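You operate a simulated robot arm through the tools that you are given. There is no shell and no other tool. Be economical: measure what you need, move in short steps, check, and stop when the job is done.

You run a simulated robot arm. Do the job below in one go: nothing can be reset, and whatever is moved stays where it is left.

JOB
Drain the cooler into the drip pan, wipe the smudge off its lid and open it to air.
Fine: no puddle, cooler tap shut again; use the freezer cloth and put it back.

Only the result counts: the job must be done as asked and must still hold three seconds after the hand-in. Knocking over, shifting, dropping, spilling or breaking anything else fails it. A push-on lid holds only when it is set on centred and level and pressed home; a screw cap is set on level and turned clockwise until tight. Flat cloth is picked up by pressing the open fingertips on it (5 to 10 N) and closing them slowly along it; thin cloth reads only 2 to 8 mm in the jaws.

ROBOT AND FRAMES
A 7-joint arm with a two-finger parallel gripper, fixed in place. Base frame: the origin is at the foot of the arm, x ahead of it, y to its left, z up. Readings come in m, rad, newtons and seconds.
Its first joint turns from -2.007 to 2.007 rad. Payload 3.91 kg.
The tool frame sits at the grasp point between the pads (the TCP): z along the fingers, y along the line on which they close. The tips reach 0.03 m beyond it. Largest opening 0.11 m; finger width 0.02, thickness 0.01; the body of the gripper, 0.048 by 0.112 m, starts 0.055 m behind the TCP.
Orientation is that of the tool frame in the base frame, as a unit quaternion [x, y, z, w]. With the fingers straight down and closing along the base's y, the tool's x points along the base's -x, its y along +y and its z along -z.

CONTROLS
- The arm moves only by the tool send_rows. Its argument "commands" is a list of rows, each a list of 7 numbers: the shift along the base's x, y, z in units of 30 mm (1.0 is 30 mm), then the turn, a rotation vector about the base's x, y, z in units of 5 degrees (1.0 is 5 degrees), then the closure in counts, from 0 (fully open) to 255 (shut). In form: [[dx, dy, dz, rx, ry, rz, hand], ...]. A call has 1 to 8 rows; each row shifts and turns the commanded pose from where the row before left it. A call with a number of a shift or a turn outside -1 to 1 is refused whole. Each row takes 0.2 s and may step no farther than 0.05 m and 0.15 rad from the row before; otherwise, or with a gripper value out of range, the whole call is refused. A pose out of reach is approached as far as the arm can. The call stops where the force on the tool passes 50 N (or 10 N more than at its start, if that is more) or the arm is blocked; 0.2 s more then pass. The fingers move at their own pace (about 0.108 m/s each) and stop on an object; they squeeze with about 26 N. The grip force told is the motor's: it shows also when the fingers shut on nothing. Time passes only in rows, and 0.2 s behind the last, so rows that do not move let the fingers close. It gives the time, the measured TCP pose, the force on the tool (base axes), the opening and the grip force at its end, in the units of the frame above (readings bear some noise), and new pictures: "views" is both (left out), scene, wrist or none.
- Cameras (640 x 400 px; columns grow to the right, rows downward): "scene" is fixed at [0.2204, 0.5005, 1.5096]; the picture's right is [-0.77, -0.64, 0.00], its down [-0.46, 0.55, -0.69] and it looks along [0.44, -0.53, -0.72] (base axes); focal length 295 px, centre (320, 200). "wrist" rides on the gripper at [-0.036, 0, -0.057] in the tool frame; the picture's right is [0.00, -1.00, 0.00], its down [0.97, 0.00, -0.24] and it looks along [0.24, 0.00, 0.97] (tool axes); focal length 218 px, centre (320, 200). There is no depth. A picture from a camera that has moved, and an enlarged one, comes with that camera's place and axes in the base frame and with its lens.
- move_column(by): slides the trunk up (or, below 0, down) by that many m; the arm rides with it, the base frame stays. It gives what a move gives, with no picture.
- close_up(camera, box): a new picture of the part [left, top, right, bottom] of that camera's present view, enlarged. No time passes.
- sign_off(): hands the job in; it is judged then, once.

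Work in short steps. Places have to be worked out from the pictures, the camera data and where the tool is seen: move nearer, look again, correct. Check each grasp and each placing, and mend what went wrong. You have 120 turns and 150 pictures in all, those below and enlarged ones among them. Open the gripper and draw the arm clear of the work before you hand the job in, unless the task says otherwise; then end with one line.

The tools are called after "Call:" as a command line: name --pt "numbers of a row" for each row, then --argument value for the rest, lists and objects as JSON in quotes. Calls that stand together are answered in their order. send_rows: Moves the arm, as the interface text tells. Its arguments: {"type":"object","properties":{"commands":{"type":"array"},"views":{"type":"string","enum":["both","scene","wrist","none"]}},"required":["commands"]} The other tools are called the same way: move_column (by) slides the trunk up or down; close_up (camera, box) takes an enlarged picture of a part of a camera's view; sign_off () hands the job in.

At the start:

```text
time_s: 0.0
eef_pos: [0.4674, 0.0506, 1.2319]
tool_rot: [0.0, 1.0, 0.0, 0.001]
ft_force: [0.2, 0.3, 0.0]
finger_gap: 0.1101
grip_force: 0.0
trunk travel left (down, up): [-0.825, 0.165]
```

scene: 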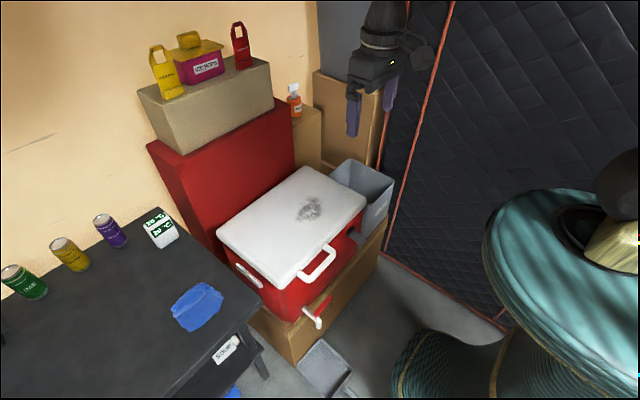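
wrist: 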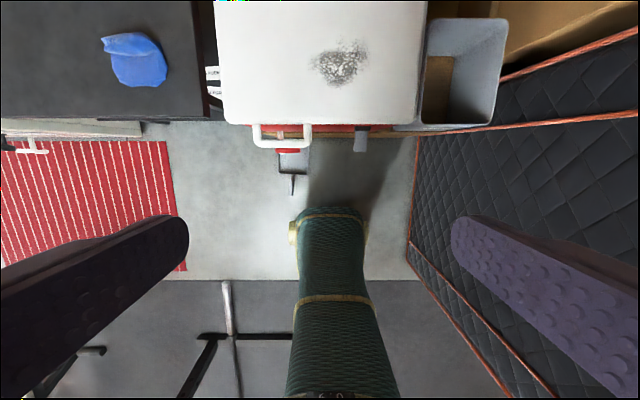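

I start by looking closely at the table, the cooler and the tap in the scene view.

Call:
close_up --camera "scene" --box '[200, 220, 400, 400]'

Call:
close_up --camera "scene" --box '[80, 200, 280, 400]'

Call:
close_up --camera "scene" --box '[130, 10, 310, 130]'

Call:
close_up --camera "wrist" --box '[80, 0, 520, 200]'

```text
2.22 times, centred on (300, 310) of scene
camera zoom: at [0.2204, 0.5005, 1.5096], right [-0.77, -0.64, 0.0], down [-0.46, 0.55, -0.69], along [0.44, -0.53, -0.72], focal length 656 px, centre (364, -44)
```

zoom: 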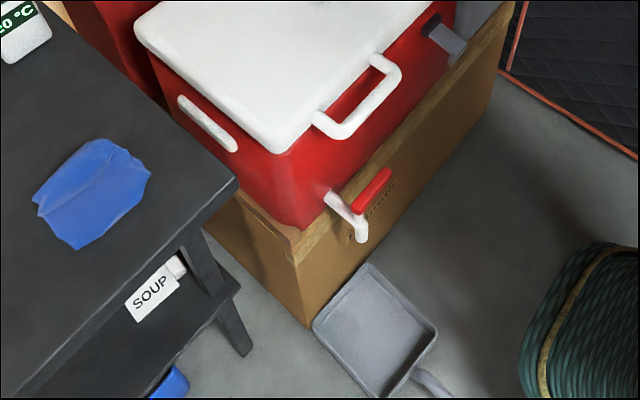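

```text
2.00 times, centred on (180, 300) of scene
camera zoom: at [0.2204, 0.5005, 1.5096], right [-0.77, -0.64, 0.0], down [-0.46, 0.55, -0.69], along [0.44, -0.53, -0.72], focal length 590 px, centre (600, 0)
```

zoom: 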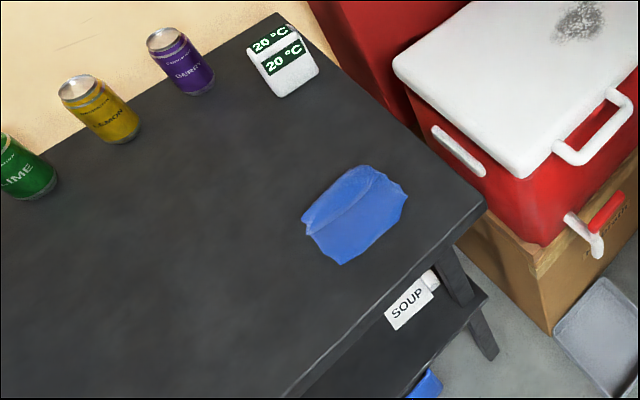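

```text
3.33 times, centred on (220, 70) of scene
camera zoom: at [0.2204, 0.5005, 1.5096], right [-0.77, -0.64, 0.0], down [-0.46, 0.55, -0.69], along [0.44, -0.53, -0.72], focal length 984 px, centre (653, 633)
```

zoom: 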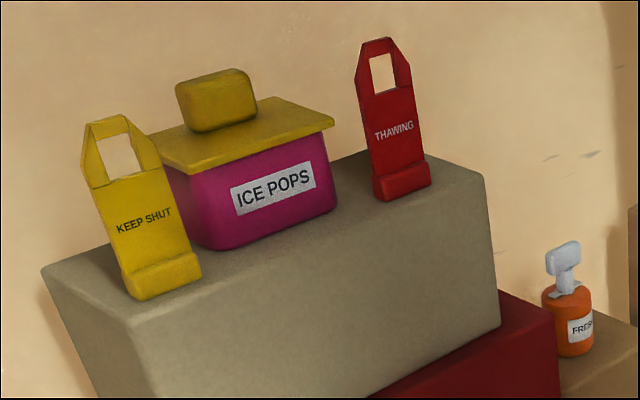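

```text
1.45 times, centred on (300, 100) of wrist
camera zoom: at [0.5044, 0.0505, 1.2898], right [0.0, -1.0, 0.0], down [-0.97, 0.0, 0.24], along [-0.24, 0.0, -0.97], focal length 318 px, centre (349, 346)
```

zoom: 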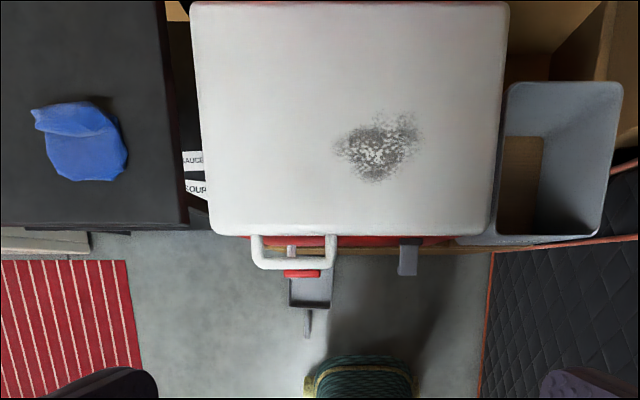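

The lid top works out at z≈0.774, spanning x 0.54–0.83 and y −0.165–0.27. The smudge is near (0.669, 0.012), and the blue cloth on the table is near (0.684, 0.447, 0.755). I still need to find out which cloth is the "freezer cloth", so I turn the wrist camera to look left.

Call:
send_rows --pt "0 0 0 1 0 0 0" --pt "0 0 0 1 0 0 0" --pt "0 0 0 1 0 0 0" --pt "0 0 0 1 0 0 0" --pt "0 0 0 1 0 0 0" --pt "0 0 0 1 0 0 0" --pt "0 0 0 1 0 0 0" --pt "0 0 0 1 0 0 0" --views "wrist"

```text
time_s: 1.8
eef_pos: [0.4695, 0.0517, 1.2324]
tool_rot: [0.0, 0.939, 0.343, 0.0]
ft_force: [0.0, -0.4, 0.3]
finger_gap: 0.1097
grip_force: 0.1
trunk travel left (down, up): [-0.825, 0.165]
camera wrist: at [0.5046, 0.014, 1.2763], right [0.0, -0.76, -0.64], down [-0.97, -0.15, 0.18], along [-0.24, 0.63, -0.74], focal length 218 px, centre (320, 200)
```

wrist: 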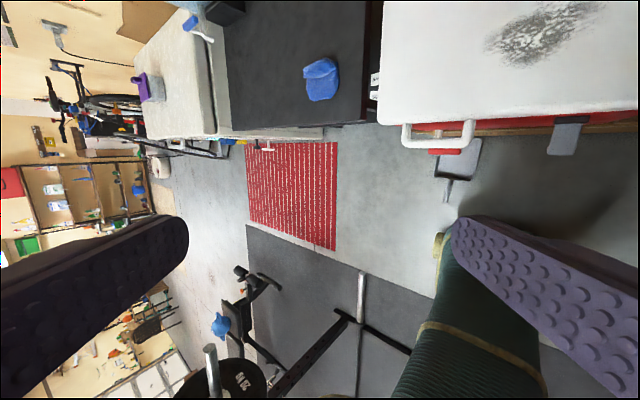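

There is a white chest, possibly the freezer, beyond the table with items on it. I zoom in there.

Call:
close_up --camera "wrist" --box '[110, 0, 390, 175]'

Call:
close_up --camera "wrist" --box '[120, 0, 240, 80]'

Call:
close_up --camera "wrist" --box '[350, 60, 610, 220]'

```text
2.29 times, centred on (250, 88) of wrist
camera zoom: at [0.5046, 0.014, 1.2763], right [0.0, -0.76, -0.64], down [-0.97, -0.15, 0.18], along [-0.24, 0.63, -0.74], focal length 499 px, centre (480, 457)
```

zoom: 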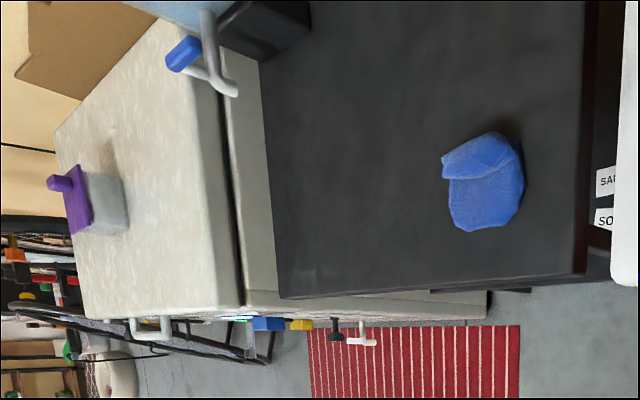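

```text
5.00 times, centred on (180, 40) of wrist
camera zoom: at [0.5046, 0.014, 1.2763], right [0.0, -0.76, -0.64], down [-0.97, -0.15, 0.18], along [-0.24, 0.63, -0.74], focal length 1091 px, centre (1020, 1000)
```

zoom: 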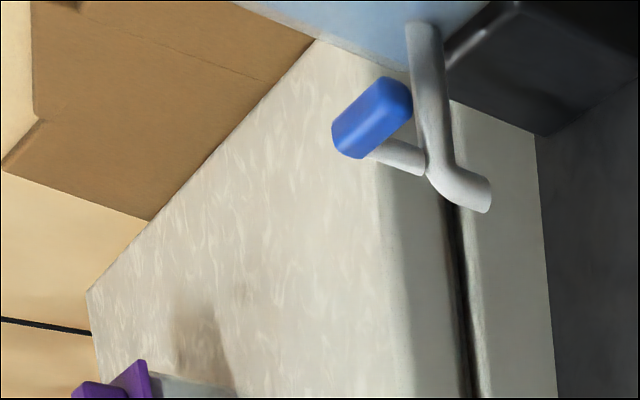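

```text
2.46 times, centred on (480, 140) of wrist
camera zoom: at [0.5046, 0.014, 1.2763], right [0.0, -0.76, -0.64], down [-0.97, -0.15, 0.18], along [-0.24, 0.63, -0.74], focal length 537 px, centre (-74, 348)
```

zoom: 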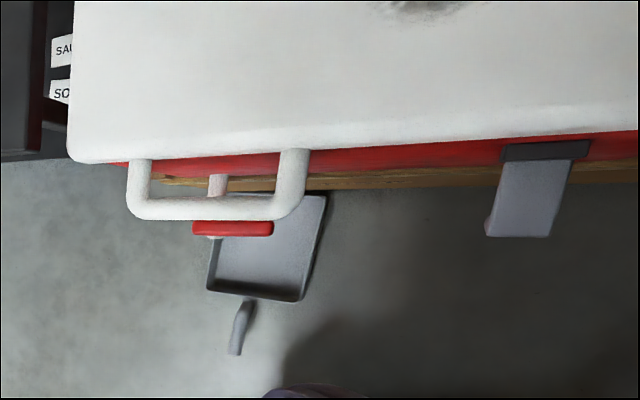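

The cream chest to the left looks like the freezer. I swing the hand towards it for a better view.

Call:
send_rows --pt "0 1 0 0 0 0 0" --pt "0 1 0 0 0 0 0" --pt "0 1 0 0 0 0 0" --pt "0 1 0 0 0 0 0" --pt "0 1 0 0 0 0 0" --pt "0 1 0 0 0 0 0" --pt "0 1 0 0 0 0 0" --pt "0 1 0 0 0 0 0" --views "both"

```text
time_s: 3.6
eef_pos: [0.4687, 0.2908, 1.2298]
tool_rot: [0.001, 0.94, 0.342, -0.001]
ft_force: [0.3, -0.2, -0.1]
finger_gap: 0.1102
grip_force: 0.0
trunk travel left (down, up): [-0.825, 0.165]
camera wrist: at [0.5047, 0.2546, 1.2748], right [0.0, -0.77, -0.64], down [-0.97, -0.15, 0.19], along [-0.24, 0.62, -0.74], focal length 218 px, centre (320, 200)
```

scene: 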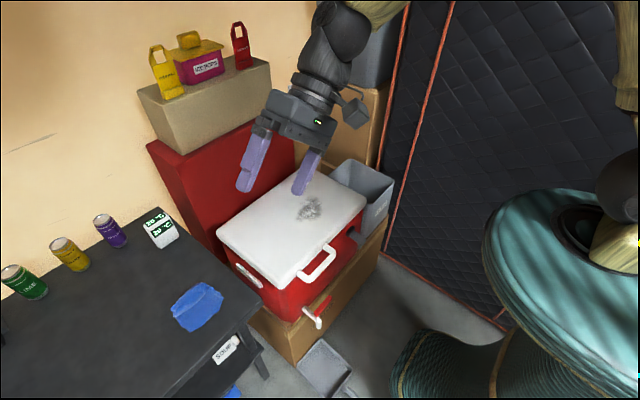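
wrist: 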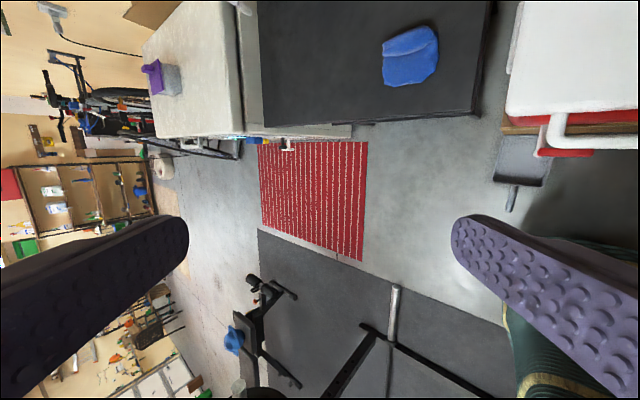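

I turn the camera to look forward-left and up, towards the freezer.

Call:
send_rows --pt "0 0.5 -0.3 0.5 -0.2 -1 0" --pt "0 0.5 -0.3 0.5 -0.2 -1 0" --pt "0 0.5 -0.3 0.5 -0.2 -1 0" --pt "0 0.5 -0.3 0.5 -0.2 -1 0" --pt "0 0.5 0 0.5 -0.2 -1 0" --pt "0 0.5 0 0.5 -0.2 -1 0" --pt "0 0.5 0 0.5 -0.2 -1 0" --pt "0 0.5 0 0.5 -0.2 -1 0" --views "wrist"

```text
time_s: 5.4
eef_pos: [0.4686, 0.4115, 1.195]
tool_rot: [0.297, 0.808, 0.475, 0.182]
ft_force: [-0.6, 0.2, 0.1]
finger_gap: 0.1103
grip_force: 0.0
trunk travel left (down, up): [-0.825, 0.165]
camera wrist: at [0.464, 0.3512, 1.2236], right [-0.31, -0.37, -0.88], down [-0.87, 0.47, 0.11], along [0.38, 0.8, -0.47], focal length 218 px, centre (320, 200)
```

wrist: 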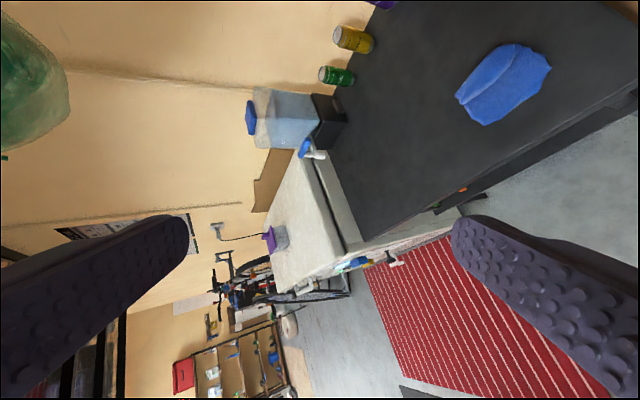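

Call:
close_up --camera "wrist" --box '[240, 80, 480, 310]'

Call:
close_up --camera "wrist" --box '[400, 20, 640, 240]'

```text
1.74 times, centred on (360, 195) of wrist
camera zoom: at [0.464, 0.3512, 1.2236], right [-0.31, -0.37, -0.88], down [-0.87, 0.47, 0.11], along [0.38, 0.8, -0.47], focal length 380 px, centre (250, 209)
```

zoom: 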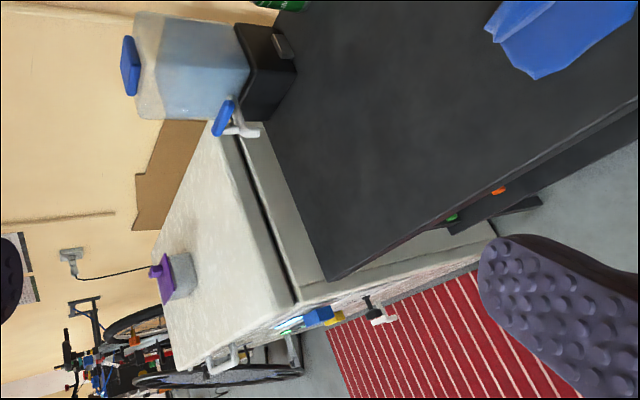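

```text
1.82 times, centred on (520, 130) of wrist
camera zoom: at [0.464, 0.3512, 1.2236], right [-0.31, -0.37, -0.88], down [-0.87, 0.47, 0.11], along [0.38, 0.8, -0.47], focal length 397 px, centre (-44, 327)
```

zoom: 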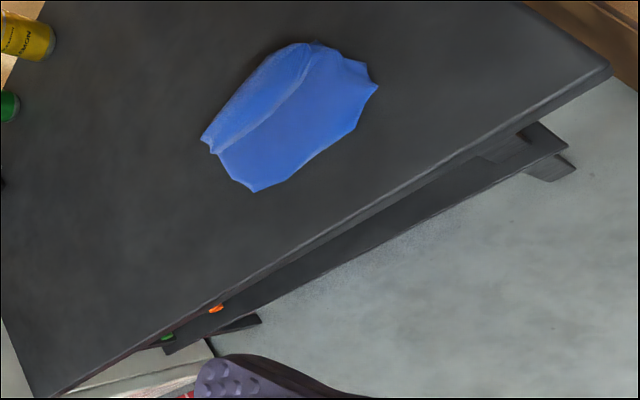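

The freezer's front carries several things I can't resolve from above. I pull back from the table and lower the trunk to see its front and the table's lower shelf.

Call:
send_rows --pt "-0.7 0 0 0 0 0.3 0" --pt "-0.7 0 0 0 0 0.3 0" --pt "-0.7 0 0 0 0 0.3 0" --pt "-0.7 0 0 0 0 0.3 0" --pt "-0.7 0 0 0 0 0.3 0" --pt "-0.7 0 0 0 0 0.3 0" --views "none"

Call:
move_column --by -0.4

Call:
send_rows --pt "0 0 0 0 0 0 0" --views "both"

```text
time_s: 6.8
eef_pos: [0.3409, 0.4122, 1.1969]
tool_rot: [0.231, 0.829, 0.488, 0.143]
ft_force: [0.0, -0.1, 0.2]
finger_gap: 0.1101
grip_force: 0.1
trunk travel left (down, up): [-0.825, 0.165]
```

```text
time_s: 10.6
eef_pos: [0.342, 0.4104, 0.7976]
tool_rot: [0.232, 0.829, 0.489, 0.143]
ft_force: [-0.4, -0.3, -0.3]
finger_gap: 0.11
grip_force: 0.0
trunk travel left (down, up): [-0.425, 0.565]
```

```text
time_s: 11.0
eef_pos: [0.3423, 0.4107, 0.7971]
tool_rot: [0.233, 0.829, 0.487, 0.143]
ft_force: [0.7, 0.4, 0.2]
finger_gap: 0.11
grip_force: 0.1
trunk travel left (down, up): [-0.425, 0.565]
camera wrist: at [0.3462, 0.3496, 0.8256], right [-0.25, -0.42, -0.88], down [-0.94, 0.33, 0.11], along [0.24, 0.85, -0.47], focal length 218 px, centre (320, 200)
```

scene: 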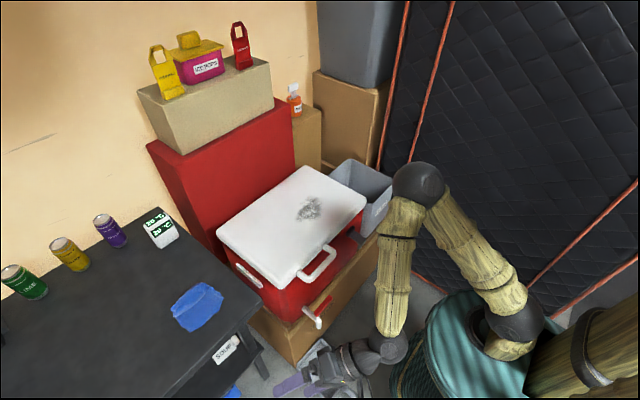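
wrist: 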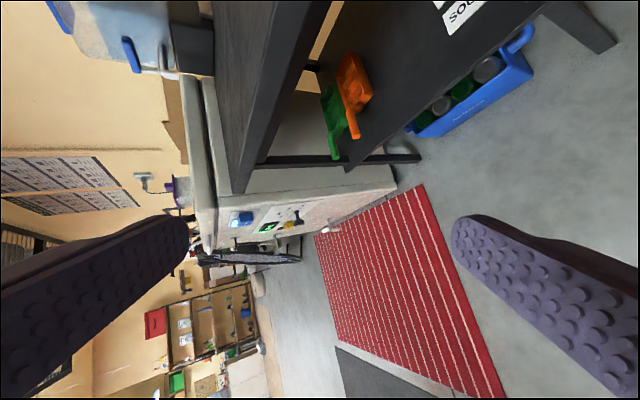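

Call:
close_up --camera "wrist" --box '[160, 140, 400, 290]'

Call:
close_up --camera "wrist" --box '[0, 130, 200, 250]'

Call:
close_up --camera "wrist" --box '[290, 0, 560, 170]'

```text
2.67 times, centred on (280, 215) of wrist
camera zoom: at [0.3462, 0.3496, 0.8256], right [-0.25, -0.42, -0.88], down [-0.94, 0.33, 0.11], along [0.24, 0.85, -0.47], focal length 582 px, centre (427, 160)
```

zoom: 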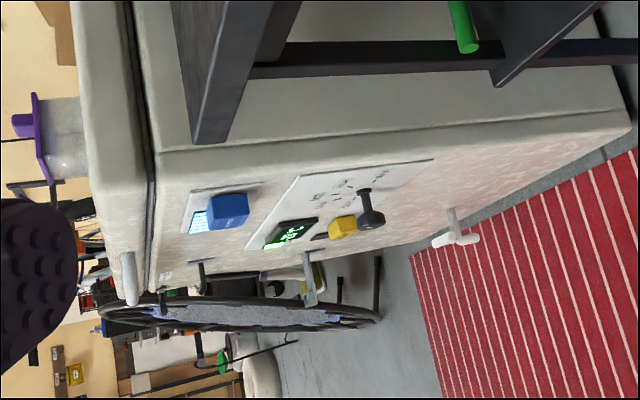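

```text
3.20 times, centred on (100, 190) of wrist
camera zoom: at [0.3462, 0.3496, 0.8256], right [-0.25, -0.42, -0.88], down [-0.94, 0.33, 0.11], along [0.24, 0.85, -0.47], focal length 698 px, centre (1024, 232)
```

zoom: 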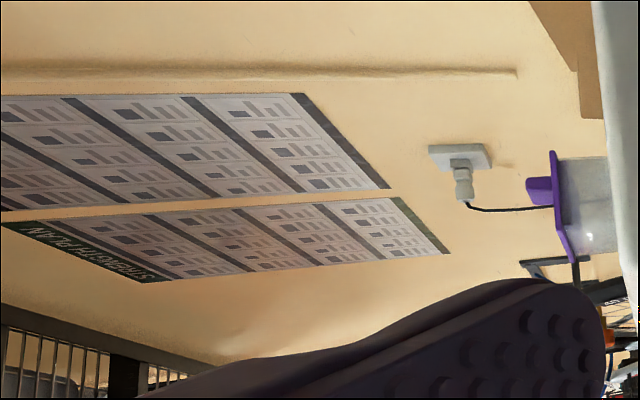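

```text
2.35 times, centred on (425, 85) of wrist
camera zoom: at [0.3462, 0.3496, 0.8256], right [-0.25, -0.42, -0.88], down [-0.94, 0.33, 0.11], along [0.24, 0.85, -0.47], focal length 514 px, centre (73, 471)
```

zoom: 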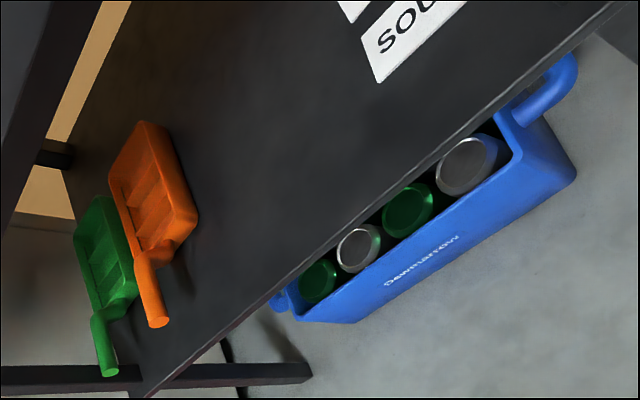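

The only cloth seen so far is the blue one on the table beside the freezer; the other blue thing is a can crate. I now go to the tap, turning the tool to point forward (+x) in front of the cooler.

Call:
send_rows --pt "-0.1 -0.5 0 -0.933 -0.889 -0.329 0" --pt "-0.1 -0.5 0 -0.933 -0.889 -0.329 0" --pt "-0.1 -0.5 0 -0.933 -0.889 -0.329 0" --pt "-0.1 -0.5 0 -0.933 -0.889 -0.329 0" --pt "-0.1 -0.5 0 -0.933 -0.889 -0.329 0" --pt "-0.1 -0.5 0 -0.933 -0.889 -0.329 0" --pt "-0.1 -0.5 0 -0.933 -0.889 -0.329 0" --views "none"

Call:
send_rows --pt "0 -0.5 -0.4 -0.933 -0.889 -0.329 0" --pt "0 -0.5 -0.4 -0.933 -0.889 -0.329 0" --pt "0 -0.5 -0.4 -0.933 -0.889 -0.329 0" --pt "0 -0.5 -0.4 -0.933 -0.889 -0.329 0" --pt "0 -0.5 -0.4 -0.933 -0.889 -0.329 0" --pt "0 -0.5 -0.4 -0.933 -0.889 -0.329 0" --pt "0 -0.5 -0.4 -0.933 -0.889 -0.329 0" --views "both"

```text
time_s: 12.6
eef_pos: [0.3286, 0.3279, 0.8021]
tool_rot: [0.126, 0.837, 0.264, 0.463]
ft_force: [-1.0, 0.8, -1.2]
finger_gap: 0.11
grip_force: 0.0
out of reach, approached as far as the arm can: row 5, 6, 7
trunk travel left (down, up): [-0.425, 0.565]
```

```text
time_s: 14.2
eef_pos: [0.337, 0.2455, 0.7177]
tool_rot: [0.0, 0.707, -0.001, 0.707]
ft_force: [0.5, 0.0, 0.6]
finger_gap: 0.11
grip_force: 0.0
out of reach, approached as far as the arm can: row 1, 2, 3, 4
trunk travel left (down, up): [-0.425, 0.565]
camera wrist: at [0.2801, 0.2453, 0.7551], right [0.0, -1.0, 0.0], down [-0.24, 0.0, -0.97], along [0.97, 0.0, -0.24], focal length 218 px, centre (320, 200)
```

scene: 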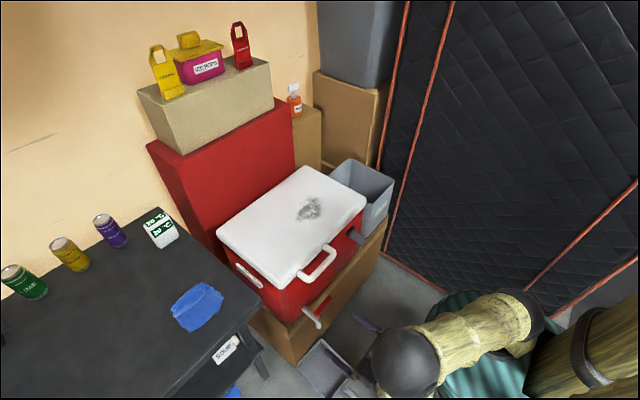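
wrist: 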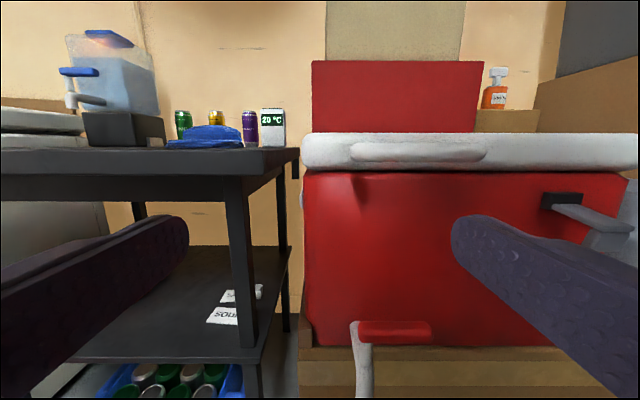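

The view shows the white spout with its red lever running to the right, and a grey latch at the front right. I lower the trunk for a level look at the tap.

Call:
move_column --by -0.15

Call:
send_rows --pt "0 0 0 0 0 0 0" --views "wrist"

Call:
close_up --camera "wrist" --box '[290, 120, 540, 390]'

```text
time_s: 16.0
eef_pos: [0.336, 0.2448, 0.5668]
tool_rot: [0.0, 0.708, -0.001, 0.707]
ft_force: [-0.5, 0.4, 0.6]
finger_gap: 0.1099
grip_force: 0.1
trunk travel left (down, up): [-0.275, 0.715]
```

```text
time_s: 16.4
eef_pos: [0.3364, 0.2464, 0.568]
tool_rot: [0.001, 0.708, -0.002, 0.707]
ft_force: [0.3, -0.1, 0.3]
finger_gap: 0.11
grip_force: 0.1
trunk travel left (down, up): [-0.275, 0.715]
camera wrist: at [0.2802, 0.2454, 0.6051], right [0.0, -1.0, 0.0], down [-0.24, 0.0, -0.97], along [0.97, 0.0, -0.24], focal length 218 px, centre (320, 200)
```

wrist: 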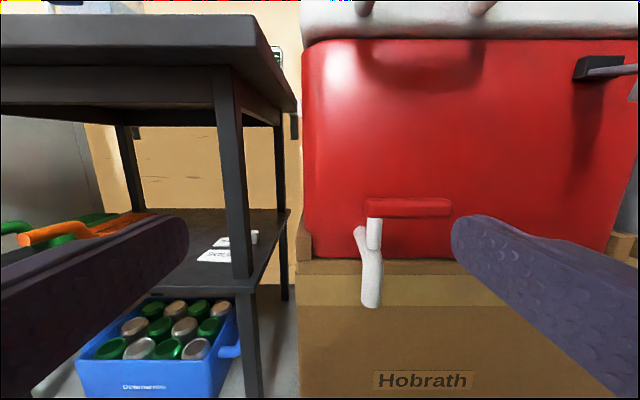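

```text
1.48 times, centred on (415, 255) of wrist
camera zoom: at [0.2802, 0.2454, 0.6051], right [0.0, -1.0, 0.0], down [-0.24, 0.0, -0.97], along [0.97, 0.0, -0.24], focal length 323 px, centre (179, 118)
```

zoom: 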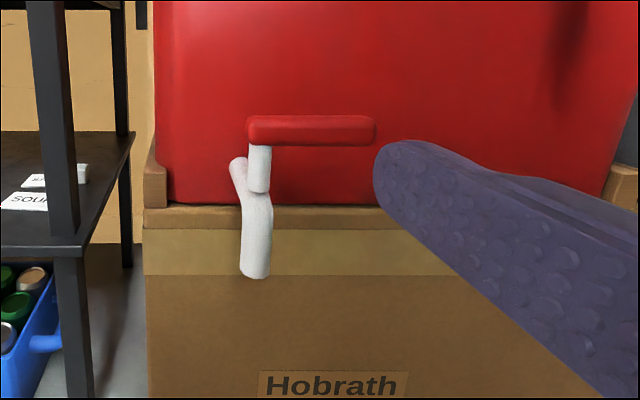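

The lever turns on a vertical stem at about (0.49, 0.191). Its free end is near (0.49, 0.113, 0.546), and the spout tip, near (0.477, 0.197, 0.44), is over the pan. I roll the tool 90° so the jaws close vertically, and line up in front of the free end.

Call:
send_rows --pt "0 -0.25 -0.04 1 0 0 60" --pt "0 -0.25 -0.04 1 0 0 60" --pt "0 -0.25 -0.04 1 0 0 60" --pt "0 -0.25 -0.04 1 0 0 116" --pt "0 -0.25 -0.04 1 0 0 116" --pt "0 -0.25 -0.04 1 0 0 116" --pt "0 -0.25 -0.04 1 0 0 116" --pt "0 -0.25 -0.04 1 0 0 116" --views "none"

Call:
send_rows --pt "0 -0.25 -0.04 1 0 0 116" --pt "0 -0.25 -0.04 1 0 0 116" --pt "0 -0.25 -0.04 1 0 0 116" --pt "0 -0.25 -0.04 1 0 0 116" --pt "0 -0.25 -0.04 1 0 0 116" --pt "0 -0.25 -0.04 1 0 0 116" --pt "0 -0.25 -0.04 1 0 0 116" --pt "0 -0.25 -0.04 1 0 0 116" --views "none"

Call:
send_rows --pt "0.5 0 0 1 0 0 116" --pt "0.5 0 0 1 0 0 116" --views "both"

```text
time_s: 18.2
eef_pos: [0.35, 0.2211, 0.5368]
tool_rot: [0.242, 0.664, 0.243, 0.665]
ft_force: [0.2, 0.6, -0.1]
finger_gap: 0.0601
grip_force: 0.1
out of reach, approached as far as the arm can: row 1, 2, 3, 4, 5, 6, 7, 8
trunk travel left (down, up): [-0.275, 0.715]
```

```text
time_s: 20.0
eef_pos: [0.3549, 0.2251, 0.5044]
tool_rot: [0.481, 0.521, 0.493, 0.504]
ft_force: [0.4, 0.8, -0.4]
finger_gap: 0.0599
grip_force: 0.0
out of reach, approached as far as the arm can: row 1, 2, 3, 4, 5, 6, 7, 8
trunk travel left (down, up): [-0.275, 0.715]
```

```text
time_s: 20.5
eef_pos: [0.3516, 0.2356, 0.4873]
tool_rot: [0.529, 0.521, 0.508, 0.437]
ft_force: [0.1, -0.4, -0.6]
finger_gap: 0.06
grip_force: 0.0
trunk travel left (down, up): [-0.275, 0.715]
stopped in row 2: the arm was blocked; the commanded pose is now the measured one
camera wrist: at [0.297, 0.1951, 0.491], right [-0.11, 0.07, -0.99], down [-0.3, 0.95, 0.1], along [0.95, 0.3, -0.08], focal length 218 px, centre (320, 200)
```

scene: 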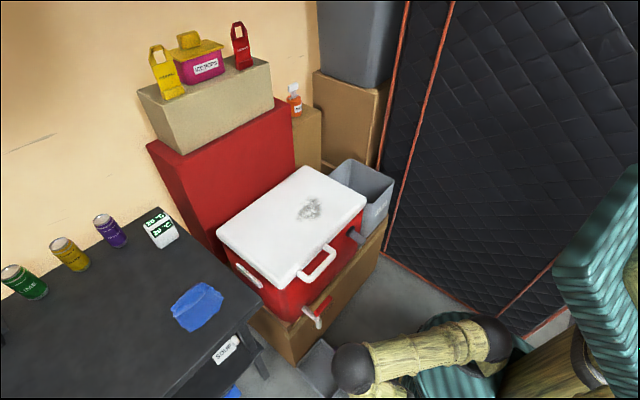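
wrist: 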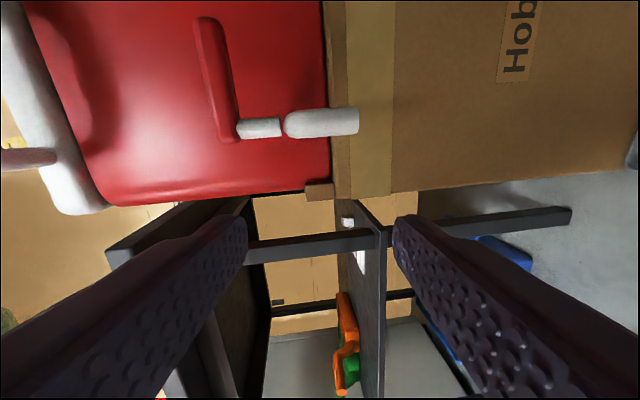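

A horizontal tool this close in is at the edge of the arm's reach. I raise the trunk and pitch the tool 45° down, keeping the jaws closing in the x–z plane, and approach from above and in front.

Call:
move_column --by 0.25

Call:
send_rows --pt "0.1 -0.4 0 -0.143 0.97 -0.04 116" --pt "0.1 -0.4 0 -0.143 0.97 -0.04 116" --pt "0.1 -0.4 0 -0.143 0.97 -0.04 116" --pt "0.1 -0.4 0 -0.143 0.97 -0.04 116" --pt "0.1 -0.5 0 -0.143 0.97 -0.04 116" --pt "0.1 -0.5 0 -0.143 0.97 -0.04 116" --pt "0.1 -0.5 0 -0.143 0.97 -0.04 116" --pt "0.1 -0.5 0 -0.143 0.97 -0.04 116" --views "both"

```text
time_s: 23.1
eef_pos: [0.3521, 0.2352, 0.7362]
tool_rot: [0.528, 0.521, 0.508, 0.437]
ft_force: [-0.5, -0.1, -0.7]
finger_gap: 0.06
grip_force: 0.0
trunk travel left (down, up): [-0.525, 0.465]
```

```text
time_s: 24.9
eef_pos: [0.408, 0.1747, 0.7051]
tool_rot: [0.652, 0.655, 0.27, 0.271]
ft_force: [-0.4, -0.5, 0.0]
finger_gap: 0.0599
grip_force: 0.1
out of reach, approached as far as the arm can: row 2, 3, 4, 5, 6, 7
trunk travel left (down, up): [-0.525, 0.465]
camera wrist: at [0.3683, 0.1382, 0.7465], right [-0.71, 0.0, -0.71], down [-0.17, 0.97, 0.17], along [0.69, 0.24, -0.69], focal length 218 px, centre (320, 200)
```

scene: 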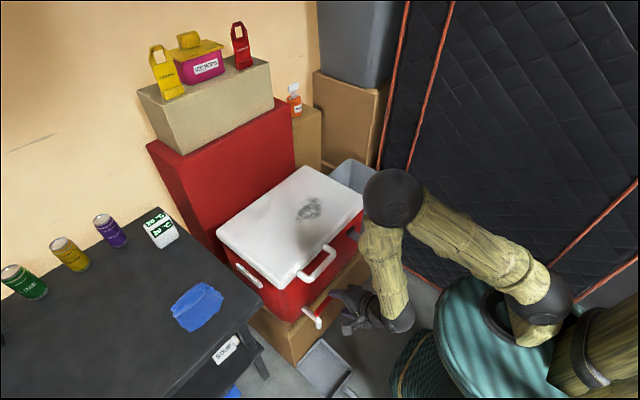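
wrist: 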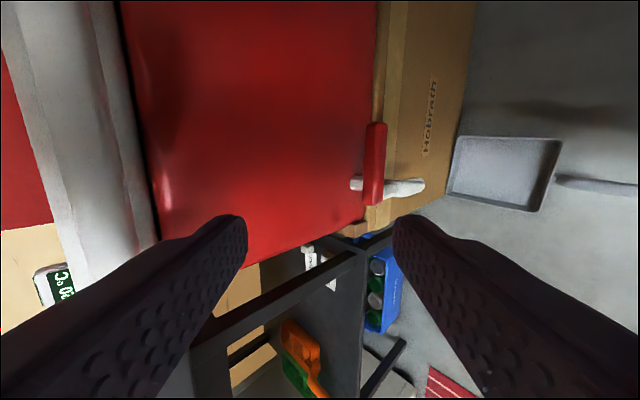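

The lever end is confirmed at about (0.49, 0.118, 0.546), and the pan sits under the spout. I narrow the jaws to about 45 mm and move to a pre-grasp pose along the tool axis.

Call:
send_rows --pt "0.2 -0.4 -0.8 0 0 0 150" --pt "0.2 -0.4 -0.8 0 0 0 150" --pt "0.1 -0.4 -0.8 0 0 0 150" --pt "0.1 -0.4 -0.8 0 0 0 150" --views "both"

```text
time_s: 25.9
eef_pos: [0.4242, 0.1236, 0.6095]
tool_rot: [0.651, 0.654, 0.272, 0.271]
ft_force: [-0.5, -0.2, 0.1]
finger_gap: 0.0455
grip_force: 0.0
trunk travel left (down, up): [-0.525, 0.465]
camera wrist: at [0.3843, 0.0885, 0.6513], right [-0.71, 0.0, -0.71], down [-0.17, 0.97, 0.17], along [0.69, 0.24, -0.69], focal length 218 px, centre (320, 200)
```

scene: 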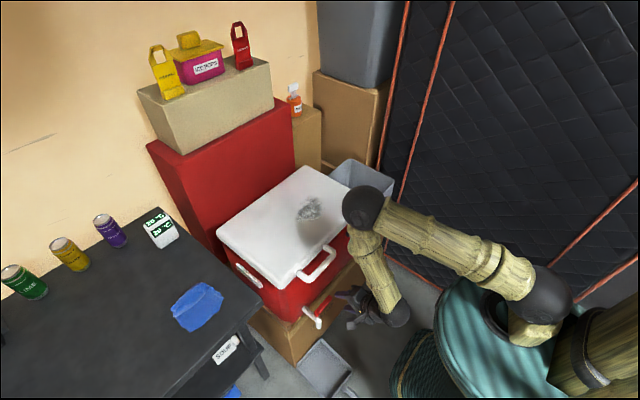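
wrist: 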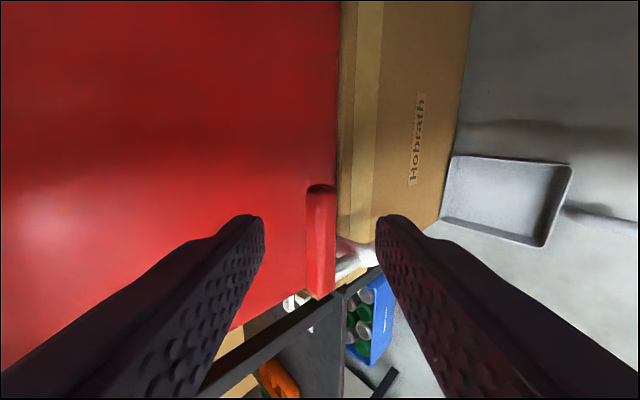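

The lever sits between the fingers. I advance along the tool axis in small steps.

Call:
send_rows --pt "0.6 0.05 -0.62 0 0 0 150" --pt "0.6 0.05 -0.62 0 0 0 150" --pt "0.6 0.05 -0.62 0 0 0 150" --pt "0.1 0 -0.15 0 0 0 150" --views "both"

```text
time_s: 26.9
eef_pos: [0.4825, 0.1292, 0.5494]
tool_rot: [0.653, 0.654, 0.271, 0.271]
ft_force: [0.0, 0.8, 0.3]
finger_gap: 0.0453
grip_force: 0.0
trunk travel left (down, up): [-0.525, 0.465]
camera wrist: at [0.442, 0.0934, 0.5911], right [-0.71, 0.0, -0.71], down [-0.17, 0.97, 0.17], along [0.69, 0.24, -0.69], focal length 218 px, centre (320, 200)
```

scene: 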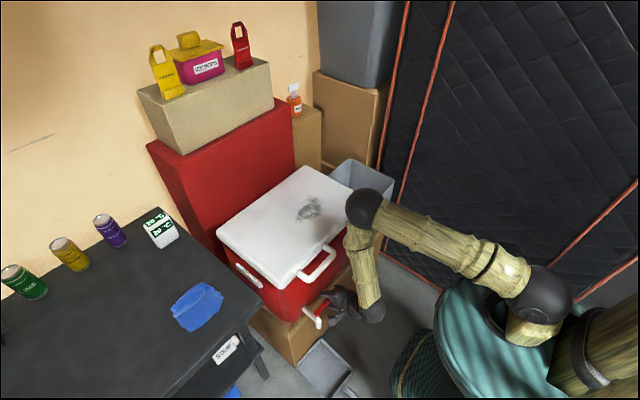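
wrist: 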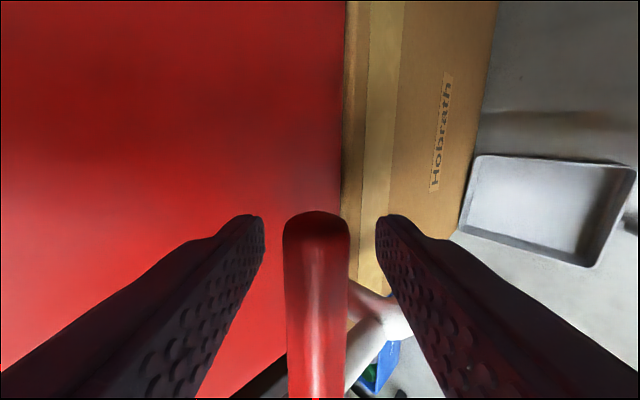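

The free end is inside the open jaws. I use the rear finger as a loose hook and drag the lever end towards me along its arc.

Call:
send_rows --pt "-0.5 0.1 0 0 0 0 150" --pt "-0.5 0.15 0 0 0 0 150" --pt "-0.5 0.25 0 0 0 0 150" --pt "-0.4 0.3 0 0 0 0 150" --views "both"

```text
time_s: 27.9
eef_pos: [0.4231, 0.1533, 0.5499]
tool_rot: [0.652, 0.654, 0.27, 0.271]
ft_force: [0.5, 0.8, 1.2]
finger_gap: 0.0454
grip_force: 0.1
trunk travel left (down, up): [-0.525, 0.465]
camera wrist: at [0.3835, 0.1175, 0.5904], right [-0.71, 0.0, -0.71], down [-0.17, 0.97, 0.17], along [0.69, 0.24, -0.69], focal length 218 px, centre (320, 200)
```

scene: 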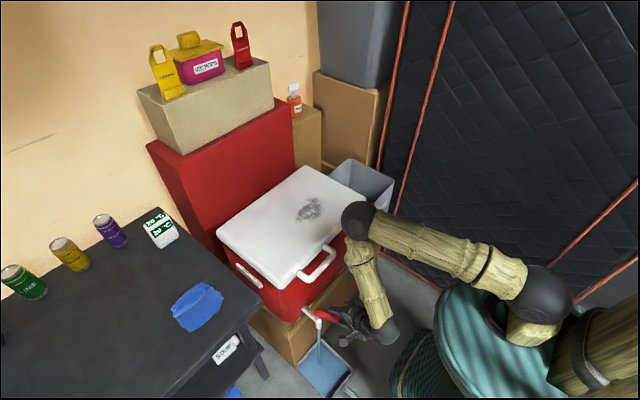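
wrist: 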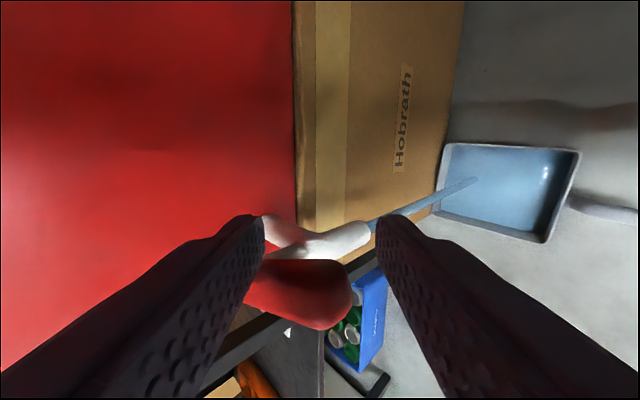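

Water is running into the pan. I hold here and watch the level, ready to close.

Call:
send_rows --pt "0 0 0 0 0 0 150" --pt "0 0 0 0 0 0 150" --pt "0 0 0 0 0 0 150" --pt "0 0 0 0 0 0 150" --views "wrist"

Call:
close_up --camera "wrist" --box '[370, 100, 640, 270]'

```text
time_s: 28.9
eef_pos: [0.4238, 0.1544, 0.5498]
tool_rot: [0.653, 0.653, 0.27, 0.272]
ft_force: [0.4, 0.5, -0.4]
finger_gap: 0.0452
grip_force: 0.0
trunk travel left (down, up): [-0.525, 0.465]
camera wrist: at [0.3837, 0.1175, 0.5904], right [-0.71, 0.0, -0.71], down [-0.17, 0.97, 0.17], along [0.69, 0.24, -0.69], focal length 218 px, centre (320, 200)
```

wrist: 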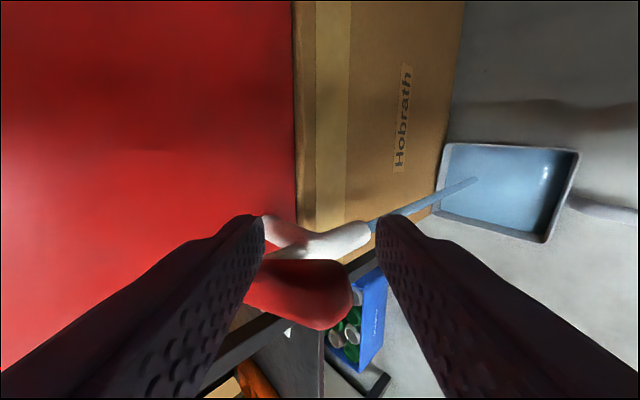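

```text
2.35 times, centred on (505, 185) of wrist
camera zoom: at [0.3837, 0.1175, 0.5904], right [-0.71, 0.0, -0.71], down [-0.17, 0.97, 0.17], along [0.69, 0.24, -0.69], focal length 514 px, centre (-115, 235)
```

zoom: 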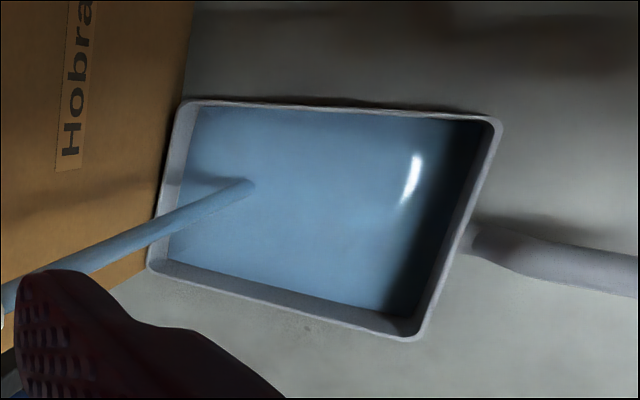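

Call:
send_rows --pt "0 0 0 0 0 0 150" --pt "0 0 0 0 0 0 150" --pt "0 0 0 0 0 0 150" --pt "0 0 0 0 0 0 150" --pt "0 0 0 0 0 0 150" --pt "0 0 0 0 0 0 150" --pt "0 0 0 0 0 0 150" --pt "0 0 0 0 0 0 150" --views "none"

Call:
close_up --camera "wrist" --box '[370, 100, 640, 270]'

```text
time_s: 30.7
eef_pos: [0.4231, 0.1533, 0.5499]
tool_rot: [0.653, 0.653, 0.271, 0.271]
ft_force: [0.5, 0.1, 0.5]
finger_gap: 0.0455
grip_force: 0.0
trunk travel left (down, up): [-0.525, 0.465]
```

```text
2.35 times, centred on (505, 185) of wrist
camera zoom: at [0.3836, 0.1175, 0.5904], right [-0.71, 0.0, -0.71], down [-0.17, 0.97, 0.17], along [0.69, 0.24, -0.69], focal length 514 px, centre (-115, 235)
```

zoom: 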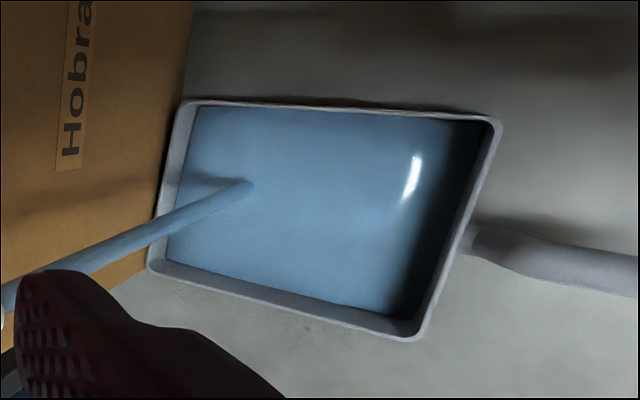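

The level rises slowly and there is ample rim left, so I keep waiting.

Call:
send_rows --pt "0 0 0 0 0 0 150" --pt "0 0 0 0 0 0 150" --pt "0 0 0 0 0 0 150" --pt "0 0 0 0 0 0 150" --pt "0 0 0 0 0 0 150" --pt "0 0 0 0 0 0 150" --pt "0 0 0 0 0 0 150" --pt "0 0 0 0 0 0 150" --views "none"

Call:
send_rows --pt "0 0 0 0 0 0 150" --pt "0 0 0 0 0 0 150" --pt "0 0 0 0 0 0 150" --pt "0 0 0 0 0 0 150" --pt "0 0 0 0 0 0 150" --pt "0 0 0 0 0 0 150" --pt "0 0 0 0 0 0 150" --pt "0 0 0 0 0 0 150" --views "none"

Call:
close_up --camera "wrist" --box '[370, 100, 640, 270]'

```text
time_s: 32.5
eef_pos: [0.4236, 0.1535, 0.5489]
tool_rot: [0.652, 0.654, 0.271, 0.271]
ft_force: [0.5, 0.4, -0.2]
finger_gap: 0.0455
grip_force: 0.0
trunk travel left (down, up): [-0.525, 0.465]
```

```text
time_s: 34.3
eef_pos: [0.424, 0.1544, 0.5491]
tool_rot: [0.652, 0.654, 0.271, 0.272]
ft_force: [0.0, 0.1, -0.5]
finger_gap: 0.0452
grip_force: 0.1
trunk travel left (down, up): [-0.525, 0.465]
```

```text
2.35 times, centred on (505, 185) of wrist
camera zoom: at [0.3836, 0.1175, 0.5904], right [-0.71, 0.0, -0.71], down [-0.17, 0.97, 0.17], along [0.69, 0.24, -0.69], focal length 514 px, centre (-115, 235)
```

zoom: 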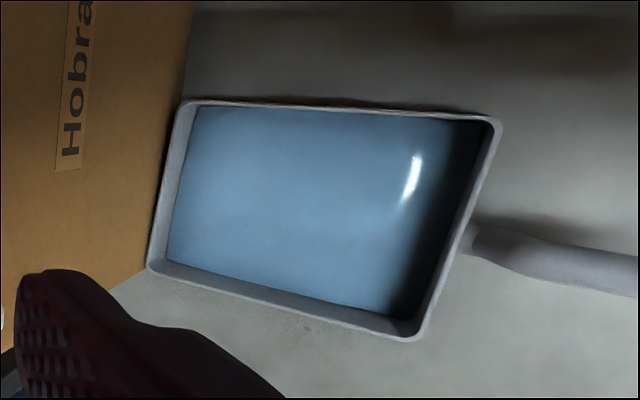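

The stream has stopped, so the cooler is drained. I push the lever back along its arc and narrow the jaws at the end to bring it fully shut.

Call:
send_rows --pt "0.4 -0.3 0 0 0 0 150" --pt "0.5 -0.25 0 0 0 0 150" --pt "0.5 -0.15 0 0 0 0 150" --pt "0.5 -0.1 0 0 0 0 150" --pt "0.15 0 0 0 0 0 150" --pt "0 0 0 0 0 0 180" --views "both"

```text
time_s: 35.7
eef_pos: [0.4852, 0.1294, 0.5482]
tool_rot: [0.652, 0.654, 0.27, 0.271]
ft_force: [-0.1, -0.8, 0.1]
finger_gap: 0.0322
grip_force: 0.1
trunk travel left (down, up): [-0.525, 0.465]
camera wrist: at [0.4447, 0.0932, 0.5905], right [-0.71, 0.0, -0.71], down [-0.17, 0.97, 0.17], along [0.69, 0.24, -0.69], focal length 218 px, centre (320, 200)
```

scene: 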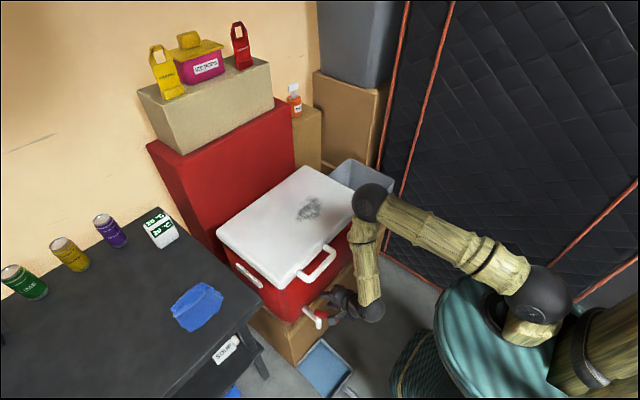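
wrist: 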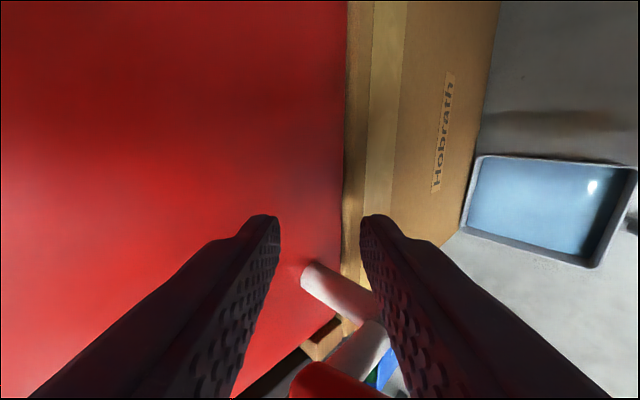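

The lever wasn't carried back. I retreat and look at where it now points.

Call:
send_rows --pt "-0.5 -0.3 0.7 0 0 0 150" --pt "-0.5 -0.3 0.7 0 0 0 150" --pt "-0.5 -0.2 0.7 0 0 0 150" --pt "-0.5 0 0.7 0 0 0 150" --views "both"

Call:
close_up --camera "scene" --box '[250, 260, 400, 400]'

```text
time_s: 36.7
eef_pos: [0.4232, 0.1042, 0.6347]
tool_rot: [0.652, 0.654, 0.27, 0.271]
ft_force: [0.7, 0.2, -0.2]
finger_gap: 0.0453
grip_force: 0.1
trunk travel left (down, up): [-0.525, 0.465]
camera wrist: at [0.3836, 0.068, 0.6759], right [-0.71, 0.0, -0.71], down [-0.17, 0.97, 0.17], along [0.69, 0.24, -0.69], focal length 218 px, centre (320, 200)
```

scene: 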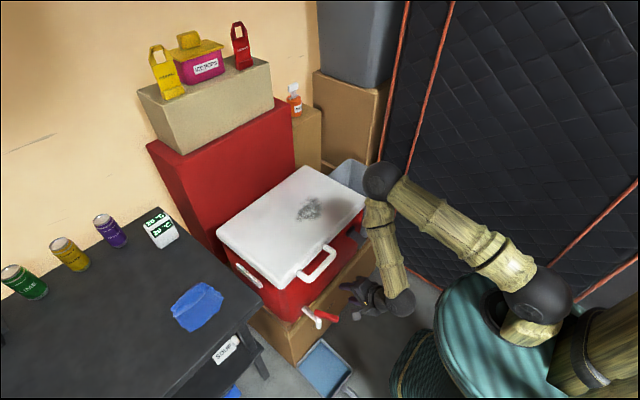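
wrist: 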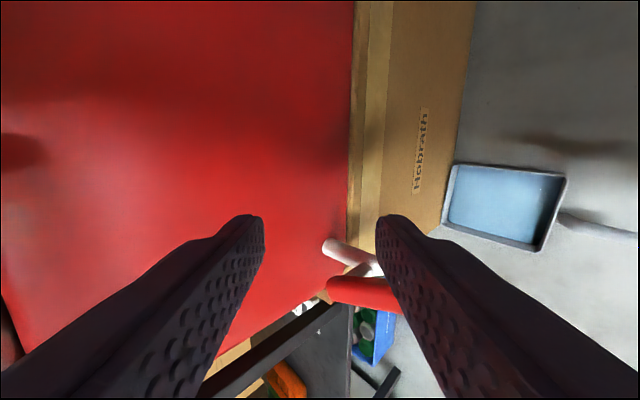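

```text
2.86 times, centred on (325, 330) of scene
camera zoom: at [0.2204, 0.5005, 1.5096], right [-0.77, -0.64, 0.0], down [-0.46, 0.55, -0.69], along [0.44, -0.53, -0.72], focal length 843 px, centre (306, -171)
```

zoom: 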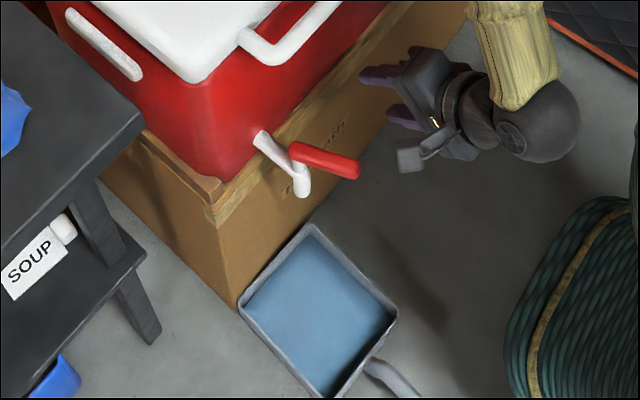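

The lever still points about 70° open. I shut the jaws into a pusher, go round to the left of the lever and lower in there.

Call:
send_rows --pt "-0.15 0.3 0.3 0 0 0 255" --pt "-0.15 0.8 0.2 0 0 0 255" --pt "-0.15 0.9 0 0 0 0 255" --pt "-0.15 0.9 0 0 0 0 255" --pt "-0.1 0.8 0 0 0 0 255" --pt "0.1 0 -0.8 0 0 0 255" --pt "0.1 0 -0.8 0 0 0 255" --views "both"

```text
time_s: 38.3
eef_pos: [0.4103, 0.2168, 0.6014]
tool_rot: [0.652, 0.654, 0.271, 0.272]
ft_force: [0.2, -0.8, -0.3]
finger_gap: 0.0
grip_force: 26.3
trunk travel left (down, up): [-0.525, 0.465]
camera wrist: at [0.3709, 0.1803, 0.6426], right [-0.71, 0.0, -0.71], down [-0.17, 0.97, 0.17], along [0.69, 0.24, -0.69], focal length 218 px, centre (320, 200)
```

scene: 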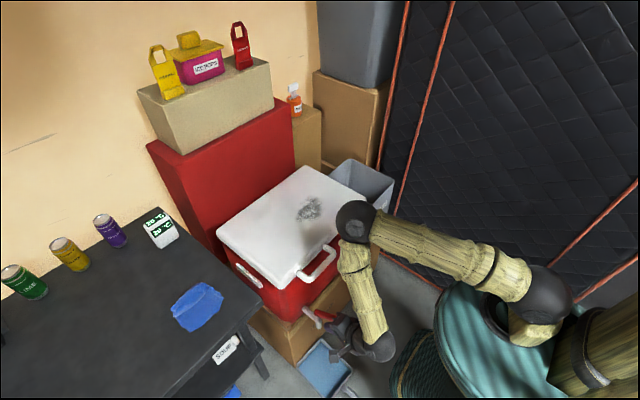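
wrist: 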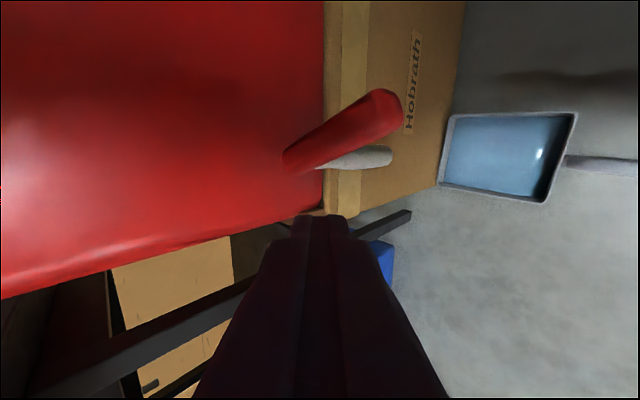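

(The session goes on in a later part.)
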